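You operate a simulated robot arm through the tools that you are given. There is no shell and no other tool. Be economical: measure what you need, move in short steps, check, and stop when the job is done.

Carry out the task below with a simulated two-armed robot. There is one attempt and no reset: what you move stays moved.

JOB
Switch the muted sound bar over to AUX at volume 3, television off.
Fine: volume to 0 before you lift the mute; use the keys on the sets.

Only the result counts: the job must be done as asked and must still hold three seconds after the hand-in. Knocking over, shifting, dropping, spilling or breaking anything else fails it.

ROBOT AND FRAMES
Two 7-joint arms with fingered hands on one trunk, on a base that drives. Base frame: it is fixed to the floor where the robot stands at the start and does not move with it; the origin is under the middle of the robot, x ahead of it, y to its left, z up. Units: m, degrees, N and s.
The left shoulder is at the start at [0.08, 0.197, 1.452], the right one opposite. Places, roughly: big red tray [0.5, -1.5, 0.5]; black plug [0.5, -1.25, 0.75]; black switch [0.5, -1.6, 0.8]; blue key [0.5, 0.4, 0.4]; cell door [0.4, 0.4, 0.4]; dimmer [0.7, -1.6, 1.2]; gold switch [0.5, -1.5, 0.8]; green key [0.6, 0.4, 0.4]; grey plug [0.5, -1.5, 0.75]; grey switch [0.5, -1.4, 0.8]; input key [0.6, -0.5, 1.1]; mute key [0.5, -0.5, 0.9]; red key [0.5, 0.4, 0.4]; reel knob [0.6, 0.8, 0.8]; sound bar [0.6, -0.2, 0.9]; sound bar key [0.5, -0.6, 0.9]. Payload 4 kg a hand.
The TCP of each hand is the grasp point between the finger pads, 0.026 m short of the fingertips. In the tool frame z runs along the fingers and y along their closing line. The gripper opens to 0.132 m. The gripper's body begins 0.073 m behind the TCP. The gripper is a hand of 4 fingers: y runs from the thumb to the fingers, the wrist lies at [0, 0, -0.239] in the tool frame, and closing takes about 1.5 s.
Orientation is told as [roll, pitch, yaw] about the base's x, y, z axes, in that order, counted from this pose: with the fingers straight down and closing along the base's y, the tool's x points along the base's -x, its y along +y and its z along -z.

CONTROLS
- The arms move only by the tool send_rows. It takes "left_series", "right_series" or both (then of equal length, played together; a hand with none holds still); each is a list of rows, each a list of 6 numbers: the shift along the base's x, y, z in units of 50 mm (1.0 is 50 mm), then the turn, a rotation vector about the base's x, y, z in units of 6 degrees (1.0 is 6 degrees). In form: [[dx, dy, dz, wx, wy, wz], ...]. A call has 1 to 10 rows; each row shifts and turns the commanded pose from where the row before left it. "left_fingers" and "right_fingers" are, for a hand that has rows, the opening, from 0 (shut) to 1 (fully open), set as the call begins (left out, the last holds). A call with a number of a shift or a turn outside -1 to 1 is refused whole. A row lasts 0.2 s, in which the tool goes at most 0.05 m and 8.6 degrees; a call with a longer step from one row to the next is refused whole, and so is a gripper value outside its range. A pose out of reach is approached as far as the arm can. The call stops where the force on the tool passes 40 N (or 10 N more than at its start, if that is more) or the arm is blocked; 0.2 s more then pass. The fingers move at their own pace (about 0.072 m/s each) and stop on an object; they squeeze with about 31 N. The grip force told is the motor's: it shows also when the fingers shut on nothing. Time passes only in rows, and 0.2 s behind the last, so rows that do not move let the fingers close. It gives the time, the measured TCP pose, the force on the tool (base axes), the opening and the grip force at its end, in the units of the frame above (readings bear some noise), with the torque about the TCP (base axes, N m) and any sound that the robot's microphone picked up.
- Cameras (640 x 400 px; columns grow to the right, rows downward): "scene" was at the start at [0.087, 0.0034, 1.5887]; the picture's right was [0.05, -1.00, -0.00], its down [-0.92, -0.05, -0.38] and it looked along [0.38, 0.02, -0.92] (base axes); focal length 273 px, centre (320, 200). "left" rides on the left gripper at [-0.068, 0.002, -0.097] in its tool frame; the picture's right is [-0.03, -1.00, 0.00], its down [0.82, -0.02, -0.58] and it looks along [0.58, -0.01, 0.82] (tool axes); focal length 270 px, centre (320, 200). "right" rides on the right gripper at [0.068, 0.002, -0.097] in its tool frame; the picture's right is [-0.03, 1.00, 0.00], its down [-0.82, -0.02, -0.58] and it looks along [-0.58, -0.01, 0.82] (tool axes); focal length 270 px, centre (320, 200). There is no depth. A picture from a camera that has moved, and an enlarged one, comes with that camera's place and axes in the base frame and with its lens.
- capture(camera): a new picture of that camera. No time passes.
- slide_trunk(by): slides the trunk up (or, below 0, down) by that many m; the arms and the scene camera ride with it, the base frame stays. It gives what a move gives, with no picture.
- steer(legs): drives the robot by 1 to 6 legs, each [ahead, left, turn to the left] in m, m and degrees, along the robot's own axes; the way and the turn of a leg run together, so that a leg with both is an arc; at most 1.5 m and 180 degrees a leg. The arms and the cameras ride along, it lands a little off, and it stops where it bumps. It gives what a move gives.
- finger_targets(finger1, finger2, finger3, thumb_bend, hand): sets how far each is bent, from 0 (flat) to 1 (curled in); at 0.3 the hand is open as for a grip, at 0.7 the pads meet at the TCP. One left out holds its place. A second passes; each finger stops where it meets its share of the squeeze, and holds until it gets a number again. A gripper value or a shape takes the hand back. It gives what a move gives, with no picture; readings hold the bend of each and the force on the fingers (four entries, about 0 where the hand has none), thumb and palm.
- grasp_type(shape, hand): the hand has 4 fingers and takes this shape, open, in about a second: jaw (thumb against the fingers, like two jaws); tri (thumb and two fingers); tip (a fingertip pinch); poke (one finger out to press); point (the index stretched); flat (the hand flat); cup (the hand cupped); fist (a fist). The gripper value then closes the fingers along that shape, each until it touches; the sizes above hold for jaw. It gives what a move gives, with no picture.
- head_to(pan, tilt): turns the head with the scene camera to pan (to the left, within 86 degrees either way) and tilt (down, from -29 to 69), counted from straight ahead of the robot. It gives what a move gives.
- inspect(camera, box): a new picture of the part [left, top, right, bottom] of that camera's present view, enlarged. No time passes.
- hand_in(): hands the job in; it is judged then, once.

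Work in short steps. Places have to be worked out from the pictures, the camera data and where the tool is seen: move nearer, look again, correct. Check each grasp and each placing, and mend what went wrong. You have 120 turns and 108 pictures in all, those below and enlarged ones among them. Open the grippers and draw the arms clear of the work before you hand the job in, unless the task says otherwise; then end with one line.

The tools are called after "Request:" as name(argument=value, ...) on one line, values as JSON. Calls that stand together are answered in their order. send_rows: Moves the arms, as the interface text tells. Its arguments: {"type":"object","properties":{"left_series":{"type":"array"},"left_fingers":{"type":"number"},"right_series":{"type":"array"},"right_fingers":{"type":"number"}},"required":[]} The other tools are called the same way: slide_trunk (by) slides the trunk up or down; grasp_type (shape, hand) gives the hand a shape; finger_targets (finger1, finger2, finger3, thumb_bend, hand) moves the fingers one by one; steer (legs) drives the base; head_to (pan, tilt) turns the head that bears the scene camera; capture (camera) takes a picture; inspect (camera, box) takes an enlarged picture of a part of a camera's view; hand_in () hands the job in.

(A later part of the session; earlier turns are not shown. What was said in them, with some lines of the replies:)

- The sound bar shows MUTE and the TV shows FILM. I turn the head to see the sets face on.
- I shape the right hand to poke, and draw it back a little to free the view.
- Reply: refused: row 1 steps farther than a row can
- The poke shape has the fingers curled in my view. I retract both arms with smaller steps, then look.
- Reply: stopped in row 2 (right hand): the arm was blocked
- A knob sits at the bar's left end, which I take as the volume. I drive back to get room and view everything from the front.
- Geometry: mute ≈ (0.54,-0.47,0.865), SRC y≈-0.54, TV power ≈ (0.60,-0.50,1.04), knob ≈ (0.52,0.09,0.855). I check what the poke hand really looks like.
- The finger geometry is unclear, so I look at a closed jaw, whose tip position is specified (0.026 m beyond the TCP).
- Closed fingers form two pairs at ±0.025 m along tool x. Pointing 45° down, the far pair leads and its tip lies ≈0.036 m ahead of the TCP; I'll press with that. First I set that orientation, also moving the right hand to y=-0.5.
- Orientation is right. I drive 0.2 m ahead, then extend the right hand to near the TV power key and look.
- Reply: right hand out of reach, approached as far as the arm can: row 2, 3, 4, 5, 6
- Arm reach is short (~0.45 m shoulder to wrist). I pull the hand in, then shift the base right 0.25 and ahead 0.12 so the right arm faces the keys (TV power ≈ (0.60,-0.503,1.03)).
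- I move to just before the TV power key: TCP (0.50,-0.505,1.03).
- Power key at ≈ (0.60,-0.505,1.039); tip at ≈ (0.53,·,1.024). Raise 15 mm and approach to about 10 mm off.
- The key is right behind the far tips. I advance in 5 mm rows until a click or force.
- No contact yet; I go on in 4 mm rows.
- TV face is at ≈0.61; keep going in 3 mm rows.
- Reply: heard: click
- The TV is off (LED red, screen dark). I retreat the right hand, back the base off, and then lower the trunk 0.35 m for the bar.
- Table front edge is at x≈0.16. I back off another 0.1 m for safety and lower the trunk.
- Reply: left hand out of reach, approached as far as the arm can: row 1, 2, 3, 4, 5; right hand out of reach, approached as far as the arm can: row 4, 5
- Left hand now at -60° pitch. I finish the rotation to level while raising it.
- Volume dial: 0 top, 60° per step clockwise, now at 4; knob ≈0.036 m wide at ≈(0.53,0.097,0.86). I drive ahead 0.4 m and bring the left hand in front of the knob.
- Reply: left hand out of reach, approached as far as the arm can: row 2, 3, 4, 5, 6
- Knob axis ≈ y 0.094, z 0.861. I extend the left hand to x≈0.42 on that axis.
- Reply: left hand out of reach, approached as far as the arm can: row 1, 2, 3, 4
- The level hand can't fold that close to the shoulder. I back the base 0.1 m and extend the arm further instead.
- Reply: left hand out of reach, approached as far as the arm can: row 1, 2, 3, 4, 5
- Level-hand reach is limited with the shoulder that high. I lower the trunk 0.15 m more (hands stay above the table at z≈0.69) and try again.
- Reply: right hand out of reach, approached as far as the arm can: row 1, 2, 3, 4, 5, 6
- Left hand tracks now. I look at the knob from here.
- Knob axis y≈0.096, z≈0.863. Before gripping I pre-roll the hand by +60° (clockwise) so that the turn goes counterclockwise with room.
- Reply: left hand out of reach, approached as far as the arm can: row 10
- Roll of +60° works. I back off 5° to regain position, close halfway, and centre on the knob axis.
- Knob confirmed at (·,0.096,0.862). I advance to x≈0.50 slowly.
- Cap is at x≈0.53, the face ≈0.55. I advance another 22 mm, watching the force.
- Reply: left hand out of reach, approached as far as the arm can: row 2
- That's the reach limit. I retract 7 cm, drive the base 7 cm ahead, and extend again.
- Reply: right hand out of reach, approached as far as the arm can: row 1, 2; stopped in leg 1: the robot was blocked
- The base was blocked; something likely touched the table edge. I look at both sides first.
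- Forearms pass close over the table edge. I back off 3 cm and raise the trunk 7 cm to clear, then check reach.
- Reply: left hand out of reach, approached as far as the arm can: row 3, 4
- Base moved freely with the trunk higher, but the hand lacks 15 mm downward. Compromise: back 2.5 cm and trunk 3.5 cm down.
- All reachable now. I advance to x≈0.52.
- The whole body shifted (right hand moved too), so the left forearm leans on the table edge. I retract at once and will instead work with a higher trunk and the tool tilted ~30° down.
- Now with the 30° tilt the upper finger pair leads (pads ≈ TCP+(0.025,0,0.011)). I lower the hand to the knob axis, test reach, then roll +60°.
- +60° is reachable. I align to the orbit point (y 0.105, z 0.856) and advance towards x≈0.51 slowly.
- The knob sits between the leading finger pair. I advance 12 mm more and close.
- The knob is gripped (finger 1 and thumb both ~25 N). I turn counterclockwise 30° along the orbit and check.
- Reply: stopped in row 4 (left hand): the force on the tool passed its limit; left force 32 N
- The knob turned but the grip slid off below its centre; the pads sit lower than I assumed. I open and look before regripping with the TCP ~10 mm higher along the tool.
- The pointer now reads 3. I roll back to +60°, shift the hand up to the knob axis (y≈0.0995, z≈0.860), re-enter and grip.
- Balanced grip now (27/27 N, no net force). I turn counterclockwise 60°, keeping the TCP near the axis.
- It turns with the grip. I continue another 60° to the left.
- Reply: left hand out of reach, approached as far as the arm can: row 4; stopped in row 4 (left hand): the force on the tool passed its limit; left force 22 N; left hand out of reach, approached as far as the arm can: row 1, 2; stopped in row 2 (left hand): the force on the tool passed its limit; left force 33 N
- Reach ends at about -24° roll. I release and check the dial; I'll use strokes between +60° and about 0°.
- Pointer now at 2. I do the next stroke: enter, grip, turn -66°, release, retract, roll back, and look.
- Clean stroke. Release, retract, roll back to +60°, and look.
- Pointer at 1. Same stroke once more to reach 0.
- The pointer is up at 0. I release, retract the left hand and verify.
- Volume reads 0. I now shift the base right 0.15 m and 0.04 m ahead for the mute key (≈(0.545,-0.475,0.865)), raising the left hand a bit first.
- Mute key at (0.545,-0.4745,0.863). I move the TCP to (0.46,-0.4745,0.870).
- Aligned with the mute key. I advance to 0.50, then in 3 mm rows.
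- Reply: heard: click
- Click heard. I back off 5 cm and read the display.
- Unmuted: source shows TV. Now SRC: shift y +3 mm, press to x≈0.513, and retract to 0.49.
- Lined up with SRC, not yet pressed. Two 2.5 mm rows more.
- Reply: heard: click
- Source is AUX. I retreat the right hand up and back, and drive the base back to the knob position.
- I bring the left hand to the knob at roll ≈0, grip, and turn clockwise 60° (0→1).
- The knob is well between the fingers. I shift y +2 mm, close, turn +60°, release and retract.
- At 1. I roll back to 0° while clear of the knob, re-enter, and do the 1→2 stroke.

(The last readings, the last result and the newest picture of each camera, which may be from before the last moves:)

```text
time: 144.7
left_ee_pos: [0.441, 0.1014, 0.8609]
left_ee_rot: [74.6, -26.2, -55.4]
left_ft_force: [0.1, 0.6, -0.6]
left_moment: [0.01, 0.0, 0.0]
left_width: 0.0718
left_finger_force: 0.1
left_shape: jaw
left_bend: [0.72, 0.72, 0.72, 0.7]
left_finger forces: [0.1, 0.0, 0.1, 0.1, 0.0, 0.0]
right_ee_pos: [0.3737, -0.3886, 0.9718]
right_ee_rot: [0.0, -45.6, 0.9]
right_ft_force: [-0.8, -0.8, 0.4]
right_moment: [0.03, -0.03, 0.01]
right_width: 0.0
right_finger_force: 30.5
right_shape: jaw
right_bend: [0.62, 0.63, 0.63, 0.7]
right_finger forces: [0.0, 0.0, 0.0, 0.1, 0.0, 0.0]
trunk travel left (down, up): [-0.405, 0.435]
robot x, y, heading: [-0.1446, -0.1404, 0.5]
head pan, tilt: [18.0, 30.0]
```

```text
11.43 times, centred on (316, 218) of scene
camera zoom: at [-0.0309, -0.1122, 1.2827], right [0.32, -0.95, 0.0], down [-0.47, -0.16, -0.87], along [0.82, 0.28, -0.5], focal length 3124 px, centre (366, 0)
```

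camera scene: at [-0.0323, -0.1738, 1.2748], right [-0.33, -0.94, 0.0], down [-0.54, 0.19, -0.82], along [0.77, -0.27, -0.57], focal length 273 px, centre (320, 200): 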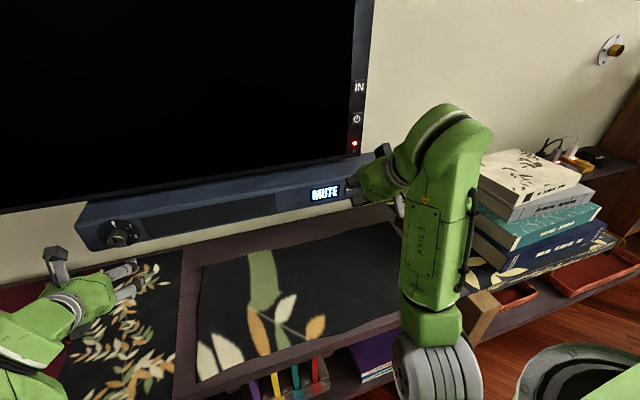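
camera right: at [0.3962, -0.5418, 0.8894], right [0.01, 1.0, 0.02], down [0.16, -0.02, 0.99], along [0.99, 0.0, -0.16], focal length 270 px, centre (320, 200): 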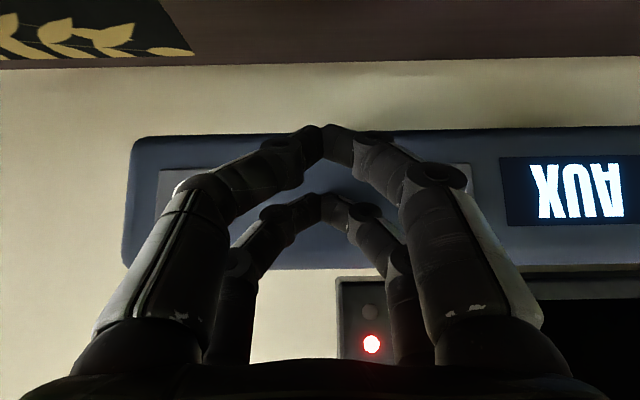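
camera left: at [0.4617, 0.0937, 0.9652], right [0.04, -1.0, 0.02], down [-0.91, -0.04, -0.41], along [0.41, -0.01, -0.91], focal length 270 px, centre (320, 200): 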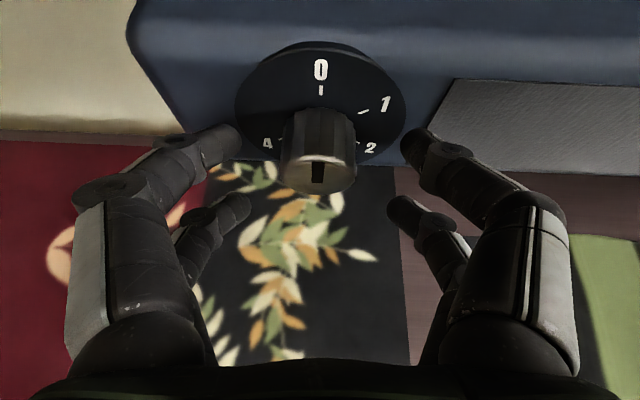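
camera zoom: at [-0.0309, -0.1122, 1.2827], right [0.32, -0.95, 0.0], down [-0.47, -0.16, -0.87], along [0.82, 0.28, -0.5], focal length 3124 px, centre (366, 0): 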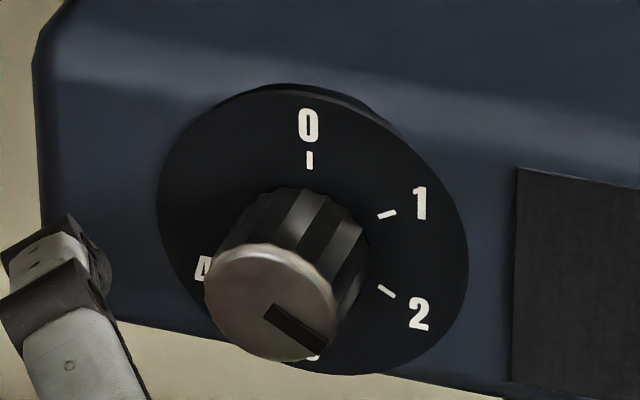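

At 2. One more identical stroke for 3.

Request:
send_rows(left_series=[[0, -0.007, -0.004, -1, 0, 0], [0, -0.007, -0.004, -1, 0, 0], [0, -0.007, -0.004, -1, 0, 0], [0, -0.007, -0.004, -1, 0, 0], [0, -0.007, -0.004, -1, 0, 0], [0, -0.007, -0.004, -1, 0, 0], [0, -0.007, -0.004, -1, 0, 0], [0, -0.007, -0.004, -1, 0, 0], [0, -0.007, -0.004, -1, 0, 0], [0, -0.007, -0.004, -1, 0, 0]])

Request:
send_rows(left_series=[[0.4, 0, 0, 0, 0, 0], [0.4, 0, 0, 0, 0, 0], [0.3, 0, 0, 0, 0, 0], [0.2, 0, 0, 0, 0, 0], [0.1, 0, 0, 0, 0, 0], [0, 0, 0, 0, 0, 0]])

Request:
send_rows(left_series=[[0, 0, 0, 0, 0, 0], [0, 0, 0, 0, 0, 0], [0, 0, 0, 0, 0, 0], [0, 0, 0, 0, 0, 0], [0, 0, 0, 0, 0, 0], [0, 0, 0, 0, 0, 0], [0, 0, 0, 0, 0, 0]], left_fingers=0)

Request:
send_rows(left_series=[[0, 0.007, 0.004, 1, 0, 0], [0, 0.007, 0.004, 1, 0, 0], [0, 0.007, 0.004, 1, 0, 0], [0, 0.007, 0.004, 1, 0, 0], [0, 0.007, 0.004, 1, 0, 0], [0, 0.007, 0.004, 1, 0, 0], [0, 0.007, 0.004, 1, 0, 0], [0, 0.007, 0.004, 1, 0, 0], [0, 0.007, 0.004, 1, 0, 0], [0, 0.007, 0.004, 1, 0, 0]])

Request:
send_rows(left_series=[[0, 0, 0, 0, 0, 0], [0, 0, 0, 0, 0, 0], [0, 0, 0, 0, 0, 0], [-0.7, 0, 0, 0, 0, 0], [-0.7, 0, 0, 0, 0, 0]], left_fingers=0.55)

Request:
inspect(camera="scene", box=[288, 200, 344, 235])

Request:
capture(camera="scene")

```text
time: 146.9
left_ee_pos: [0.4423, 0.097, 0.8577]
left_ee_rot: [-0.2, -59.3, 1.5]
left_ft_force: [-0.1, -0.5, 0.3]
left_moment: [0.01, -0.04, -0.01]
left_width: 0.0722
left_finger_force: 0.1
left_shape: jaw
left_bend: [0.72, 0.72, 0.72, 0.7]
left_finger forces: [0.1, 0.1, 0.1, 0.0, 0.0, 0.0]
right_ee_pos: [0.3748, -0.3889, 0.9705]
right_ee_rot: [-0.1, -45.5, 0.8]
right_ft_force: [0.2, 0.5, 0.7]
right_moment: [0.01, -0.01, -0.03]
right_width: 0.0
right_finger_force: 31.9
right_shape: jaw
right_bend: [0.62, 0.63, 0.63, 0.7]
right_finger forces: [0.0, 0.0, 0.0, 0.1, 0.0, 0.0]
trunk travel left (down, up): [-0.405, 0.435]
robot x, y, heading: [-0.1446, -0.1443, 0.7]
head pan, tilt: [18.0, 30.0]
```

```text
time: 148.3
left_ee_pos: [0.5127, 0.0971, 0.8572]
left_ee_rot: [-0.1, -59.3, 1.5]
left_ft_force: [-1.2, -0.6, -0.1]
left_moment: [-0.02, -0.04, -0.08]
left_width: 0.0723
left_finger_force: 0.0
left_shape: jaw
left_bend: [0.72, 0.72, 0.72, 0.7]
left_finger forces: [0.1, 0.0, 0.0, 0.1, 1.5, 0.0]
right_ee_pos: [0.3739, -0.389, 0.9697]
right_ee_rot: [0.0, -45.4, 0.9]
right_ft_force: [-0.5, 0.6, 1.3]
right_moment: [0.0, 0.01, -0.03]
right_width: 0.0
right_finger_force: 30.4
right_shape: jaw
right_bend: [0.62, 0.63, 0.63, 0.7]
right_finger forces: [0.0, 0.1, 0.0, 0.0, 0.0, 0.0]
trunk travel left (down, up): [-0.405, 0.435]
robot x, y, heading: [-0.1454, -0.1447, 0.5]
head pan, tilt: [18.0, 30.0]
```

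```text
time: 149.9
left_ee_pos: [0.5135, 0.0996, 0.8563]
left_ee_rot: [-0.1, -59.3, 1.5]
left_ft_force: [-0.3, 13.8, 2.1]
left_moment: [-0.03, -0.01, 0.38]
left_width: 0.0183
left_finger_force: 31.1
left_shape: jaw
left_bend: [0.71, 0.6, 0.6, 0.72]
left_finger forces: [34.2, 0.1, 0.1, 0.1, 21.2, 0.0]
right_ee_pos: [0.374, -0.3859, 0.9704]
right_ee_rot: [-0.2, -45.5, 0.9]
right_ft_force: [-0.4, 0.0, 0.9]
right_moment: [0.02, -0.02, 0.02]
right_width: 0.0
right_finger_force: 30.4
right_shape: jaw
right_bend: [0.62, 0.63, 0.63, 0.7]
right_finger forces: [0.0, 0.1, 0.1, 0.0, 0.1, 0.0]
trunk travel left (down, up): [-0.405, 0.435]
robot x, y, heading: [-0.1447, -0.1439, 0.5]
head pan, tilt: [18.0, 30.0]
```

```text
time: 152.1
left_ee_pos: [0.5112, 0.1008, 0.86]
left_ee_rot: [74.8, -26.2, -55.4]
left_ft_force: [10.7, 8.5, 17.8]
left_moment: [-0.11, -0.49, 0.35]
left_width: 0.016
left_finger_force: 30.6
left_shape: jaw
left_bend: [0.68, 0.6, 0.6, 0.72]
left_finger forces: [36.7, 0.0, 0.0, 0.1, 17.3, 0.0]
right_ee_pos: [0.374, -0.3886, 0.9713]
right_ee_rot: [0.0, -45.5, 0.7]
right_ft_force: [-0.1, 0.0, -0.3]
right_moment: [0.01, -0.01, 0.03]
right_width: 0.0
right_finger_force: 30.6
right_shape: jaw
right_bend: [0.62, 0.63, 0.63, 0.7]
right_finger forces: [0.1, 0.0, 0.0, 0.0, 0.0, 0.0]
trunk travel left (down, up): [-0.405, 0.435]
robot x, y, heading: [-0.1436, -0.1449, 0.6]
head pan, tilt: [18.0, 30.0]
```

```text
time: 153.3
left_ee_pos: [0.4417, 0.1001, 0.8593]
left_ee_rot: [74.7, -26.1, -55.3]
left_ft_force: [0.1, -0.2, -0.8]
left_moment: [-0.01, -0.01, -0.03]
left_width: 0.0724
left_finger_force: 0.1
left_shape: jaw
left_bend: [0.72, 0.72, 0.72, 0.7]
left_finger forces: [0.0, 0.0, 0.0, 0.1, 0.0, 0.0]
right_ee_pos: [0.3741, -0.3884, 0.9704]
right_ee_rot: [0.1, -45.6, 0.9]
right_ft_force: [-0.5, 0.2, 0.2]
right_moment: [0.01, 0.0, 0.0]
right_width: 0.0
right_finger_force: 31.0
right_shape: jaw
right_bend: [0.62, 0.63, 0.63, 0.7]
right_finger forces: [0.1, 0.1, 0.1, 0.0, 0.0, 0.0]
trunk travel left (down, up): [-0.405, 0.435]
robot x, y, heading: [-0.1498, -0.1426, 0.6]
head pan, tilt: [18.0, 30.0]
```

```text
11.43 times, centred on (316, 218) of scene
camera zoom: at [-0.0309, -0.1122, 1.2827], right [0.32, -0.95, 0.0], down [-0.47, -0.16, -0.87], along [0.82, 0.28, -0.5], focal length 3124 px, centre (366, 0)
```

zoom: 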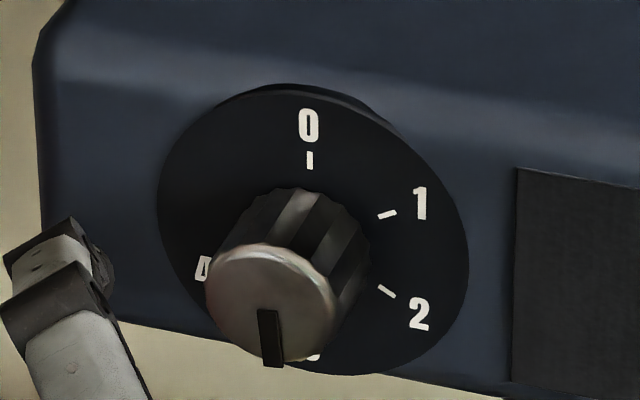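

```text
31 pictures are left
camera scene: at [-0.0309, -0.1122, 1.2827], right [0.32, -0.95, 0.0], down [-0.47, -0.16, -0.87], along [0.82, 0.28, -0.5], focal length 273 px, centre (320, 200)
```

scene: 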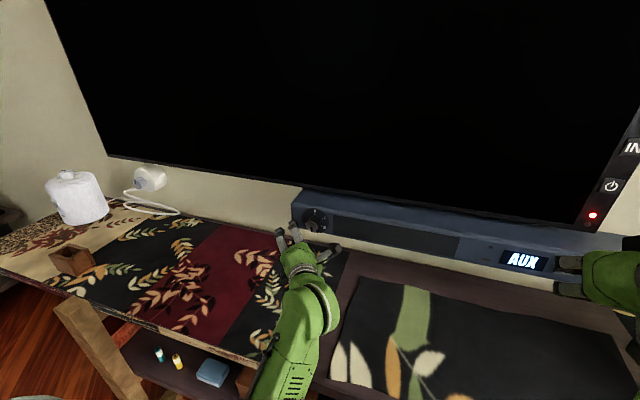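

The pointer is at about 3, display AUX, TV off. I back the base off with both hands clear, open the grippers, and check from a frontal view.

Request:
steer(legs=[[-0.25, 0, 0]])

Request:
send_rows(left_series=[[0, 0, 0.4, -1, 0, 0], [0, 0, 0.4, -1, 0, 0], [0, 0, 0.4, -1, 0, 0], [0, 0, 0.2, -1, 0, 0], [0, 0, 0, -1, 0, 0], [0, 0, 0, -1, 0, 0], [0, 0, 0, -1, 0, 0], [0, 0, 0, -1, 0, 0], [0, 0, 0, -1, 0, 0], [0, 0, 0, -1, 0, 0]], right_series=[[0, 0, 0, 0, 0, 0], [0, 0, 0, 0, 0, 0], [0, 0, 0, 0, 0, 0], [0, 0, 0, 0, 0, 0], [0, 0, 0, 0, 0, 0], [0, 0, 0, 0, 0, 0], [0, 0, 0, 0, 0, 0], [0, 0, 0, 0, 0, 0], [0, 0, 0, 0, 0, 0], [0, 0, 0, 0, 0, 0]], left_fingers=1, right_fingers=1)

Request:
head_to(pan=12, tilt=25)

Request:
capture(camera="scene")

Request:
capture(camera="left")

```text
time: 155.1
left_ee_pos: [0.1901, 0.1025, 0.8586]
left_ee_rot: [74.6, -26.1, -54.8]
left_ft_force: [0.0, 0.2, 0.1]
left_moment: [-0.03, 0.01, 0.01]
left_width: 0.0722
left_finger_force: 0.2
left_shape: jaw
left_bend: [0.72, 0.72, 0.72, 0.7]
left_finger forces: [0.0, 0.0, 0.1, 0.1, 0.1, 0.0]
right_ee_pos: [0.1263, -0.3881, 0.9701]
right_ee_rot: [0.1, -45.4, 1.3]
right_ft_force: [-0.8, 0.8, 0.5]
right_moment: [0.0, 0.0, 0.0]
right_width: 0.0
right_finger_force: 30.6
right_shape: jaw
right_bend: [0.62, 0.63, 0.63, 0.7]
right_finger forces: [0.1, 0.1, 0.0, 0.0, 0.1, 0.0]
trunk travel left (down, up): [-0.405, 0.435]
robot x, y, heading: [-0.3962, -0.1412, 1.1]
head pan, tilt: [18.0, 30.0]
```

```text
time: 157.3
left_ee_pos: [0.1902, 0.1025, 0.9295]
left_ee_rot: [-0.2, -58.8, 1.8]
left_ft_force: [-0.8, 0.1, -0.2]
left_moment: [0.01, -0.03, -0.02]
left_width: 0.1319
left_finger_force: 0.1
left_shape: jaw
left_bend: [0.3, 0.3, 0.3, 0.3]
left_finger forces: [0.2, 0.1, 0.0, 0.0, 0.0, 0.0]
right_ee_pos: [0.127, -0.3872, 0.9695]
right_ee_rot: [-0.1, -45.5, 1.3]
right_ft_force: [0.3, -0.3, 0.9]
right_moment: [0.01, -0.01, 0.02]
right_width: 0.1319
right_finger_force: 0.1
right_shape: jaw
right_bend: [0.3, 0.3, 0.3, 0.3]
right_finger forces: [0.0, 0.0, 0.1, 0.0, 0.1, 0.1]
trunk travel left (down, up): [-0.405, 0.435]
robot x, y, heading: [-0.3927, -0.1459, 1.1]
head pan, tilt: [18.0, 30.0]
```

```text
time: 158.0
left_ee_pos: [0.1914, 0.1034, 0.9303]
left_ee_rot: [0.1, -58.9, 1.6]
left_ft_force: [-0.5, 0.4, 0.2]
left_moment: [0.0, 0.01, -0.02]
left_width: 0.132
left_finger_force: 0.0
left_shape: jaw
left_bend: [0.3, 0.3, 0.3, 0.3]
left_finger forces: [0.0, 0.0, 0.1, 0.0, 0.0, 0.1]
right_ee_pos: [0.1266, -0.3884, 0.9712]
right_ee_rot: [0.0, -45.4, 1.3]
right_ft_force: [0.0, 0.0, 0.6]
right_moment: [0.0, -0.01, -0.01]
right_width: 0.132
right_finger_force: 0.0
right_shape: jaw
right_bend: [0.3, 0.3, 0.3, 0.3]
right_finger forces: [0.0, 0.0, 0.1, 0.1, 0.0, 0.1]
trunk travel left (down, up): [-0.405, 0.435]
robot x, y, heading: [-0.3918, -0.1477, 1.2]
head pan, tilt: [12.0, 25.0]
```

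```text
30 pictures are left
camera scene: at [-0.2761, -0.1236, 1.2905], right [0.23, -0.97, 0.0], down [-0.41, -0.1, -0.91], along [0.88, 0.21, -0.42], focal length 273 px, centre (320, 200)
```

scene: 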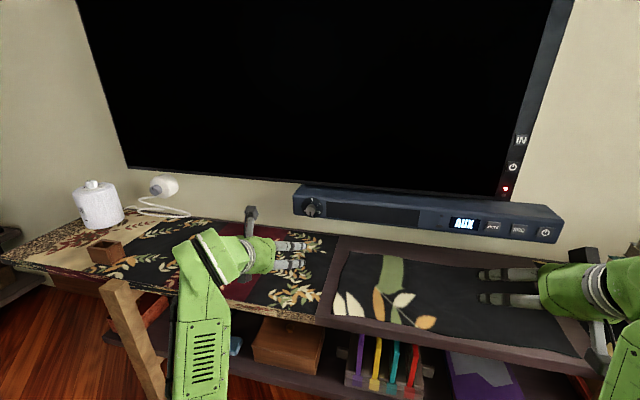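

```text
29 pictures are left
camera left: at [0.1414, 0.1023, 1.0367], right [0.04, -1.0, 0.02], down [-0.92, -0.05, -0.4], along [0.4, 0.0, -0.92], focal length 270 px, centre (320, 200)
```

left: 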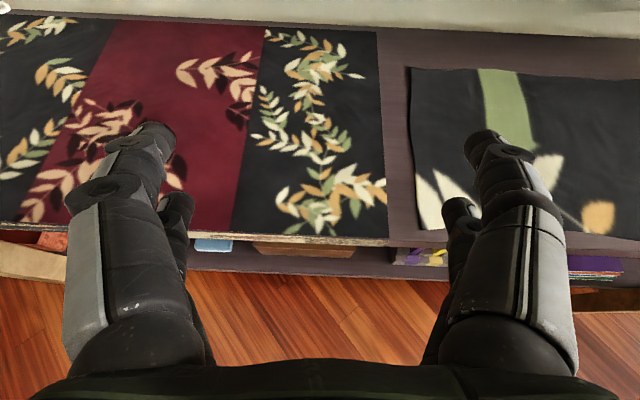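

Request:
inspect(camera="scene", box=[294, 190, 334, 225])

Request:
inspect(camera="scene", box=[430, 180, 570, 260])

```text
11.43 times, centred on (314, 208) of scene
camera zoom: at [-0.2761, -0.1236, 1.2905], right [0.23, -0.97, 0.0], down [-0.41, -0.1, -0.91], along [0.88, 0.21, -0.42], focal length 3124 px, centre (389, 114)
```

zoom: 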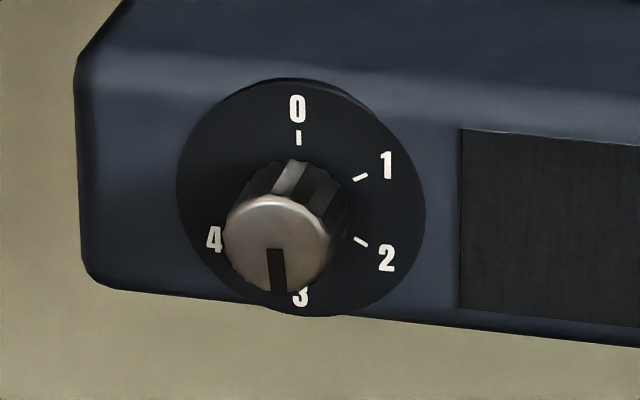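

```text
4.57 times, centred on (500, 220) of scene
camera zoom: at [-0.2761, -0.1236, 1.2905], right [0.23, -0.97, 0.0], down [-0.41, -0.1, -0.91], along [0.88, 0.21, -0.42], focal length 1249 px, centre (-503, 109)
```

zoom: 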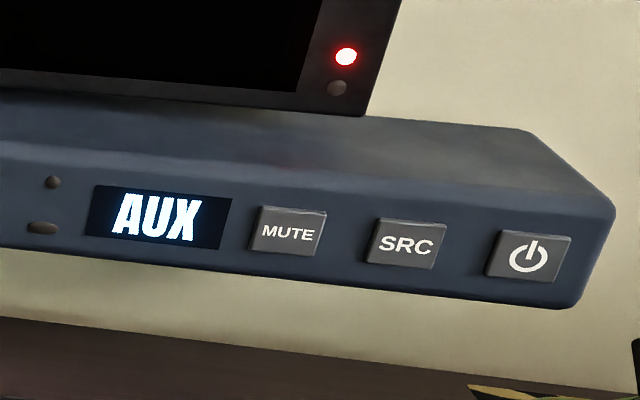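

Everything reads right, but the pointer is ~6° short of the 3 mark. I go back for a small centred correction.

Request:
steer(legs=[[0.25, 0, -0.7]])

Request:
send_rows(left_series=[[0, 0, 0, 0, 0, 0], [0, 0, 0, 0, 0, 0], [0, 0, 0, 0, 0, 0]], left_fingers=0.55)

```text
time: 159.8
left_ee_pos: [0.4407, 0.1008, 0.9284]
left_ee_rot: [-0.1, -59.0, 1.0]
left_ft_force: [0.2, -0.7, -0.4]
left_moment: [-0.01, -0.01, 0.01]
left_width: 0.1318
left_finger_force: 0.0
left_shape: jaw
left_bend: [0.3, 0.3, 0.3, 0.3]
left_finger forces: [0.0, 0.1, 0.2, 0.0, 0.0, 0.1]
right_ee_pos: [0.3738, -0.3907, 0.9702]
right_ee_rot: [0.0, -45.5, 0.6]
right_ft_force: [-0.5, -0.3, -0.5]
right_moment: [-0.02, 0.02, 0.04]
right_width: 0.132
right_finger_force: 0.0
right_shape: jaw
right_bend: [0.3, 0.3, 0.3, 0.3]
right_finger forces: [0.0, 0.0, 0.1, 0.0, 0.0, 0.0]
trunk travel left (down, up): [-0.405, 0.435]
robot x, y, heading: [-0.1497, -0.1436, 0.5]
head pan, tilt: [12.0, 25.0]
```

```text
time: 160.6
left_ee_pos: [0.4409, 0.1008, 0.9297]
left_ee_rot: [0.0, -58.9, 0.9]
left_ft_force: [0.3, 0.0, 0.5]
left_moment: [0.0, 0.0, -0.02]
left_width: 0.0731
left_finger_force: 0.1
left_shape: jaw
left_bend: [0.72, 0.72, 0.72, 0.7]
left_finger forces: [0.0, 0.0, 0.1, 0.1, 0.1, 0.1]
right_ee_pos: [0.3732, -0.3889, 0.9703]
right_ee_rot: [0.1, -45.5, 0.7]
right_ft_force: [0.1, 0.3, 0.5]
right_moment: [0.02, -0.02, 0.01]
right_width: 0.132
right_finger_force: 0.0
right_shape: jaw
right_bend: [0.3, 0.3, 0.3, 0.3]
right_finger forces: [0.0, 0.0, 0.0, 0.0, 0.0, 0.0]
trunk travel left (down, up): [-0.405, 0.435]
robot x, y, heading: [-0.1495, -0.1396, 0.5]
head pan, tilt: [12.0, 25.0]
```

Back down to the knob axis and in, centred at y 0.0955.

Request:
send_rows(left_series=[[0, -0.106, -0.6, 0, 0, 0], [0, 0, -0.6, 0, 0, 0], [0, 0, -0.23, 0, 0, 0], [0.4, 0, 0, 0, 0, 0], [0.4, 0, 0, 0, 0, 0], [0.3, 0, 0, 0, 0, 0], [0.2, 0, 0, 0, 0, 0], [0.1, 0, 0, 0, 0, 0], [0, 0, 0, 0, 0, 0]])

Request:
capture(camera="left")

```text
time: 162.6
left_ee_pos: [0.5114, 0.0929, 0.8569]
left_ee_rot: [0.0, -58.8, 1.0]
left_ft_force: [0.4, 0.4, 0.4]
left_moment: [0.0, -0.02, 0.01]
left_width: 0.0729
left_finger_force: 0.1
left_shape: jaw
left_bend: [0.72, 0.72, 0.72, 0.7]
left_finger forces: [0.0, 0.0, 0.0, 0.1, 0.0, 0.0]
right_ee_pos: [0.3733, -0.3889, 0.9706]
right_ee_rot: [-0.1, -45.5, 0.7]
right_ft_force: [0.3, 0.9, -0.2]
right_moment: [-0.01, 0.0, -0.01]
right_width: 0.1317
right_finger_force: 0.1
right_shape: jaw
right_bend: [0.3, 0.3, 0.3, 0.3]
right_finger forces: [0.0, 0.0, 0.0, 0.1, 0.0, 0.0]
trunk travel left (down, up): [-0.405, 0.435]
robot x, y, heading: [-0.1448, -0.1415, 0.5]
head pan, tilt: [12.0, 25.0]
```

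```text
26 pictures are left
camera left: at [0.4623, 0.094, 0.9655], right [0.03, -1.0, 0.02], down [-0.92, -0.04, -0.4], along [0.4, -0.01, -0.92], focal length 270 px, centre (320, 200)
```

left: 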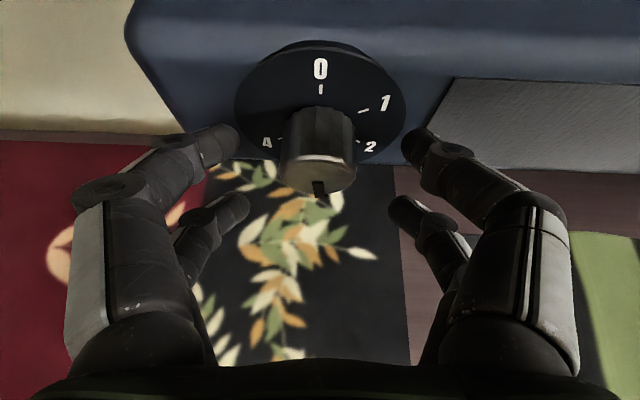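

Same start as the first clean clockwise stroke. I shift y +2 mm, close, turn +6°, then release and retract.

Request:
send_rows(left_series=[[0, 0.04, 0, 0, 0, 0], [0, 0, 0, 0, 0, 0], [0, 0, 0, 0, 0, 0], [0, 0, 0, 0, 0, 0], [0, 0, 0, 0, 0, 0], [0, 0, 0, 0, 0, 0], [0, 0, 0, 0, 0, 0]], left_fingers=0)

Request:
send_rows(left_series=[[0, 0.007, 0, 0.55, 0, 0], [0, 0.007, 0, 0.55, 0, 0], [0, 0, 0, 0, 0, 0]])

Request:
send_rows(left_series=[[0, 0, 0, 0, 0, 0], [0, 0, 0, 0, 0, 0], [0, 0, 0, 0, 0, 0], [-0.7, 0, 0, 0, 0, 0], [-0.7, 0, 0, 0, 0, 0], [-0.6, 0, 0.6, 0, 0, 0], [0, 0, 0.6, 0, 0, 0]], left_fingers=0.55)

Request:
steer(legs=[[-0.25, 0, 0]])

Request:
inspect(camera="scene", box=[294, 190, 334, 225])

```text
time: 164.2
left_ee_pos: [0.5116, 0.0961, 0.8573]
left_ee_rot: [0.0, -58.8, 1.0]
left_ft_force: [1.6, -1.9, -0.7]
left_moment: [-0.04, 0.01, -0.04]
left_width: 0.0142
left_finger_force: 30.8
left_shape: jaw
left_bend: [0.73, 0.61, 0.61, 0.7]
left_finger forces: [27.0, 0.1, 0.0, 0.0, 27.6, 0.0]
right_ee_pos: [0.3738, -0.3893, 0.9692]
right_ee_rot: [-0.1, -45.5, 0.7]
right_ft_force: [0.7, 0.3, 0.6]
right_moment: [-0.01, 0.01, 0.02]
right_width: 0.1319
right_finger_force: 0.1
right_shape: jaw
right_bend: [0.3, 0.3, 0.3, 0.3]
right_finger forces: [0.0, 0.0, 0.1, 0.0, 0.0, 0.0]
trunk travel left (down, up): [-0.405, 0.435]
robot x, y, heading: [-0.1469, -0.1414, 0.8]
head pan, tilt: [12.0, 25.0]
```

```text
time: 165.0
left_ee_pos: [0.5111, 0.0974, 0.8575]
left_ee_rot: [12.8, -58.3, -9.9]
left_ft_force: [1.2, -2.4, -0.1]
left_moment: [0.02, 0.0, -0.09]
left_width: 0.0143
left_finger_force: 31.2
left_shape: jaw
left_bend: [0.73, 0.61, 0.61, 0.7]
left_finger forces: [27.3, 0.0, 0.0, 0.1, 28.7, 0.0]
right_ee_pos: [0.3744, -0.3894, 0.9701]
right_ee_rot: [0.2, -45.5, 0.7]
right_ft_force: [-0.1, 0.7, -0.1]
right_moment: [-0.04, 0.02, 0.0]
right_width: 0.1317
right_finger_force: 0.0
right_shape: jaw
right_bend: [0.3, 0.3, 0.3, 0.3]
right_finger forces: [0.0, 0.0, 0.0, 0.0, 0.1, 0.1]
trunk travel left (down, up): [-0.405, 0.435]
robot x, y, heading: [-0.1458, -0.1446, 0.6]
head pan, tilt: [12.0, 25.0]
```

```text
time: 166.6
left_ee_pos: [0.4099, 0.0971, 0.916]
left_ee_rot: [12.6, -58.3, -9.7]
left_ft_force: [-0.3, 0.7, 0.0]
left_moment: [0.03, 0.01, 0.05]
left_width: 0.0721
left_finger_force: 0.0
left_shape: jaw
left_bend: [0.72, 0.72, 0.72, 0.7]
left_finger forces: [0.0, 0.1, 0.0, 0.0, 0.1, 0.1]
right_ee_pos: [0.3728, -0.3896, 0.97]
right_ee_rot: [0.0, -45.5, 0.7]
right_ft_force: [0.6, -0.4, -1.2]
right_moment: [0.01, 0.0, -0.01]
right_width: 0.1317
right_finger_force: 0.1
right_shape: jaw
right_bend: [0.3, 0.3, 0.3, 0.3]
right_finger forces: [0.0, 0.1, 0.0, 0.0, 0.1, 0.0]
trunk travel left (down, up): [-0.405, 0.435]
robot x, y, heading: [-0.1445, -0.1455, 0.4]
head pan, tilt: [12.0, 25.0]
```

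```text
time: 168.4
left_ee_pos: [0.1575, 0.0961, 0.918]
left_ee_rot: [12.7, -58.3, -9.7]
left_ft_force: [-0.6, 0.4, 0.8]
left_moment: [-0.02, -0.04, 0.0]
left_width: 0.0721
left_finger_force: 0.2
left_shape: jaw
left_bend: [0.72, 0.72, 0.72, 0.7]
left_finger forces: [0.0, 0.1, 0.1, 0.1, 0.1, 0.1]
right_ee_pos: [0.1207, -0.3906, 0.9703]
right_ee_rot: [0.0, -45.4, 0.8]
right_ft_force: [0.0, 0.2, 1.1]
right_moment: [0.02, -0.01, 0.01]
right_width: 0.132
right_finger_force: 0.0
right_shape: jaw
right_bend: [0.3, 0.3, 0.3, 0.3]
right_finger forces: [0.0, 0.1, 0.0, 0.0, 0.0, 0.1]
trunk travel left (down, up): [-0.405, 0.435]
robot x, y, heading: [-0.4029, -0.1446, 0.5]
head pan, tilt: [12.0, 25.0]
```

```text
11.43 times, centred on (314, 208) of scene
camera zoom: at [-0.2804, -0.1238, 1.2906], right [0.22, -0.98, 0.0], down [-0.41, -0.09, -0.91], along [0.88, 0.2, -0.42], focal length 3124 px, centre (389, 114)
```

zoom: 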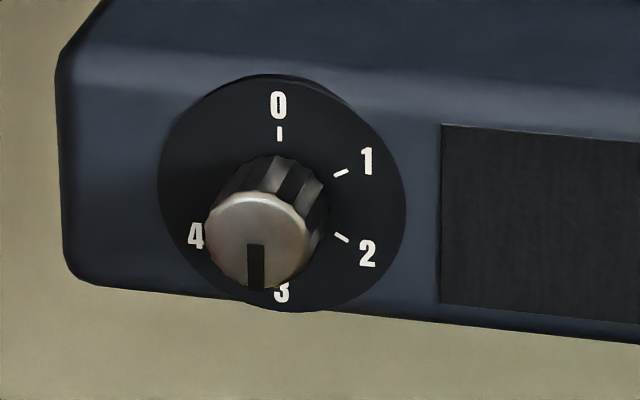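

Now the pointer lies squarely on 3. I open the left hand fully and take a last look.

Request:
send_rows(left_series=[[0, 0, 0, 0, 0, 0], [0, 0, 0, 0, 0, 0], [0, 0, 0, 0, 0, 0], [0, 0, 0, 0, 0, 0], [0, 0, 0, 0, 0, 0]], left_fingers=1)

Request:
capture(camera="scene")

```text
time: 169.6
left_ee_pos: [0.1568, 0.0949, 0.9175]
left_ee_rot: [12.6, -58.4, -9.6]
left_ft_force: [-0.1, -0.3, -0.6]
left_moment: [-0.03, -0.02, 0.02]
left_width: 0.132
left_finger_force: 0.1
left_shape: jaw
left_bend: [0.3, 0.3, 0.3, 0.3]
left_finger forces: [0.0, 0.0, 0.0, 0.0, 0.0, 0.0]
right_ee_pos: [0.1203, -0.391, 0.9701]
right_ee_rot: [0.0, -45.5, 0.9]
right_ft_force: [0.6, 0.6, 0.4]
right_moment: [-0.01, 0.05, -0.01]
right_width: 0.1321
right_finger_force: 0.0
right_shape: jaw
right_bend: [0.3, 0.3, 0.3, 0.3]
right_finger forces: [0.0, 0.0, 0.1, 0.0, 0.1, 0.1]
trunk travel left (down, up): [-0.405, 0.435]
robot x, y, heading: [-0.3996, -0.1432, 0.6]
head pan, tilt: [12.0, 25.0]
```

```text
24 pictures are left
camera scene: at [-0.2802, -0.1237, 1.2906], right [0.22, -0.98, 0.0], down [-0.41, -0.09, -0.91], along [0.88, 0.2, -0.42], focal length 273 px, centre (320, 200)
```

scene: 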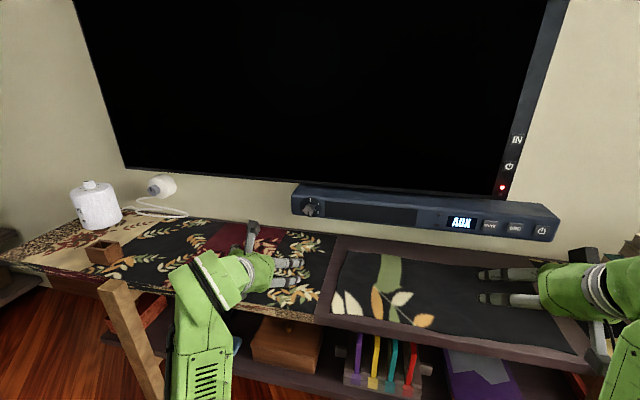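

AUX is shown, the knob is at 3, the TV is off, and both arms are clear, so I hand in.

Request:
hand_in()

```text
The job is handed in.
```

The sound bar is unmuted on AUX at volume 3 and the television is off; I turned the volume to 0 before lifting the mute and used only the controls on the sets. Once the base bumped and stopped, and a forearm leaned briefly on the table edge; nothing looked out of place in the last picture.
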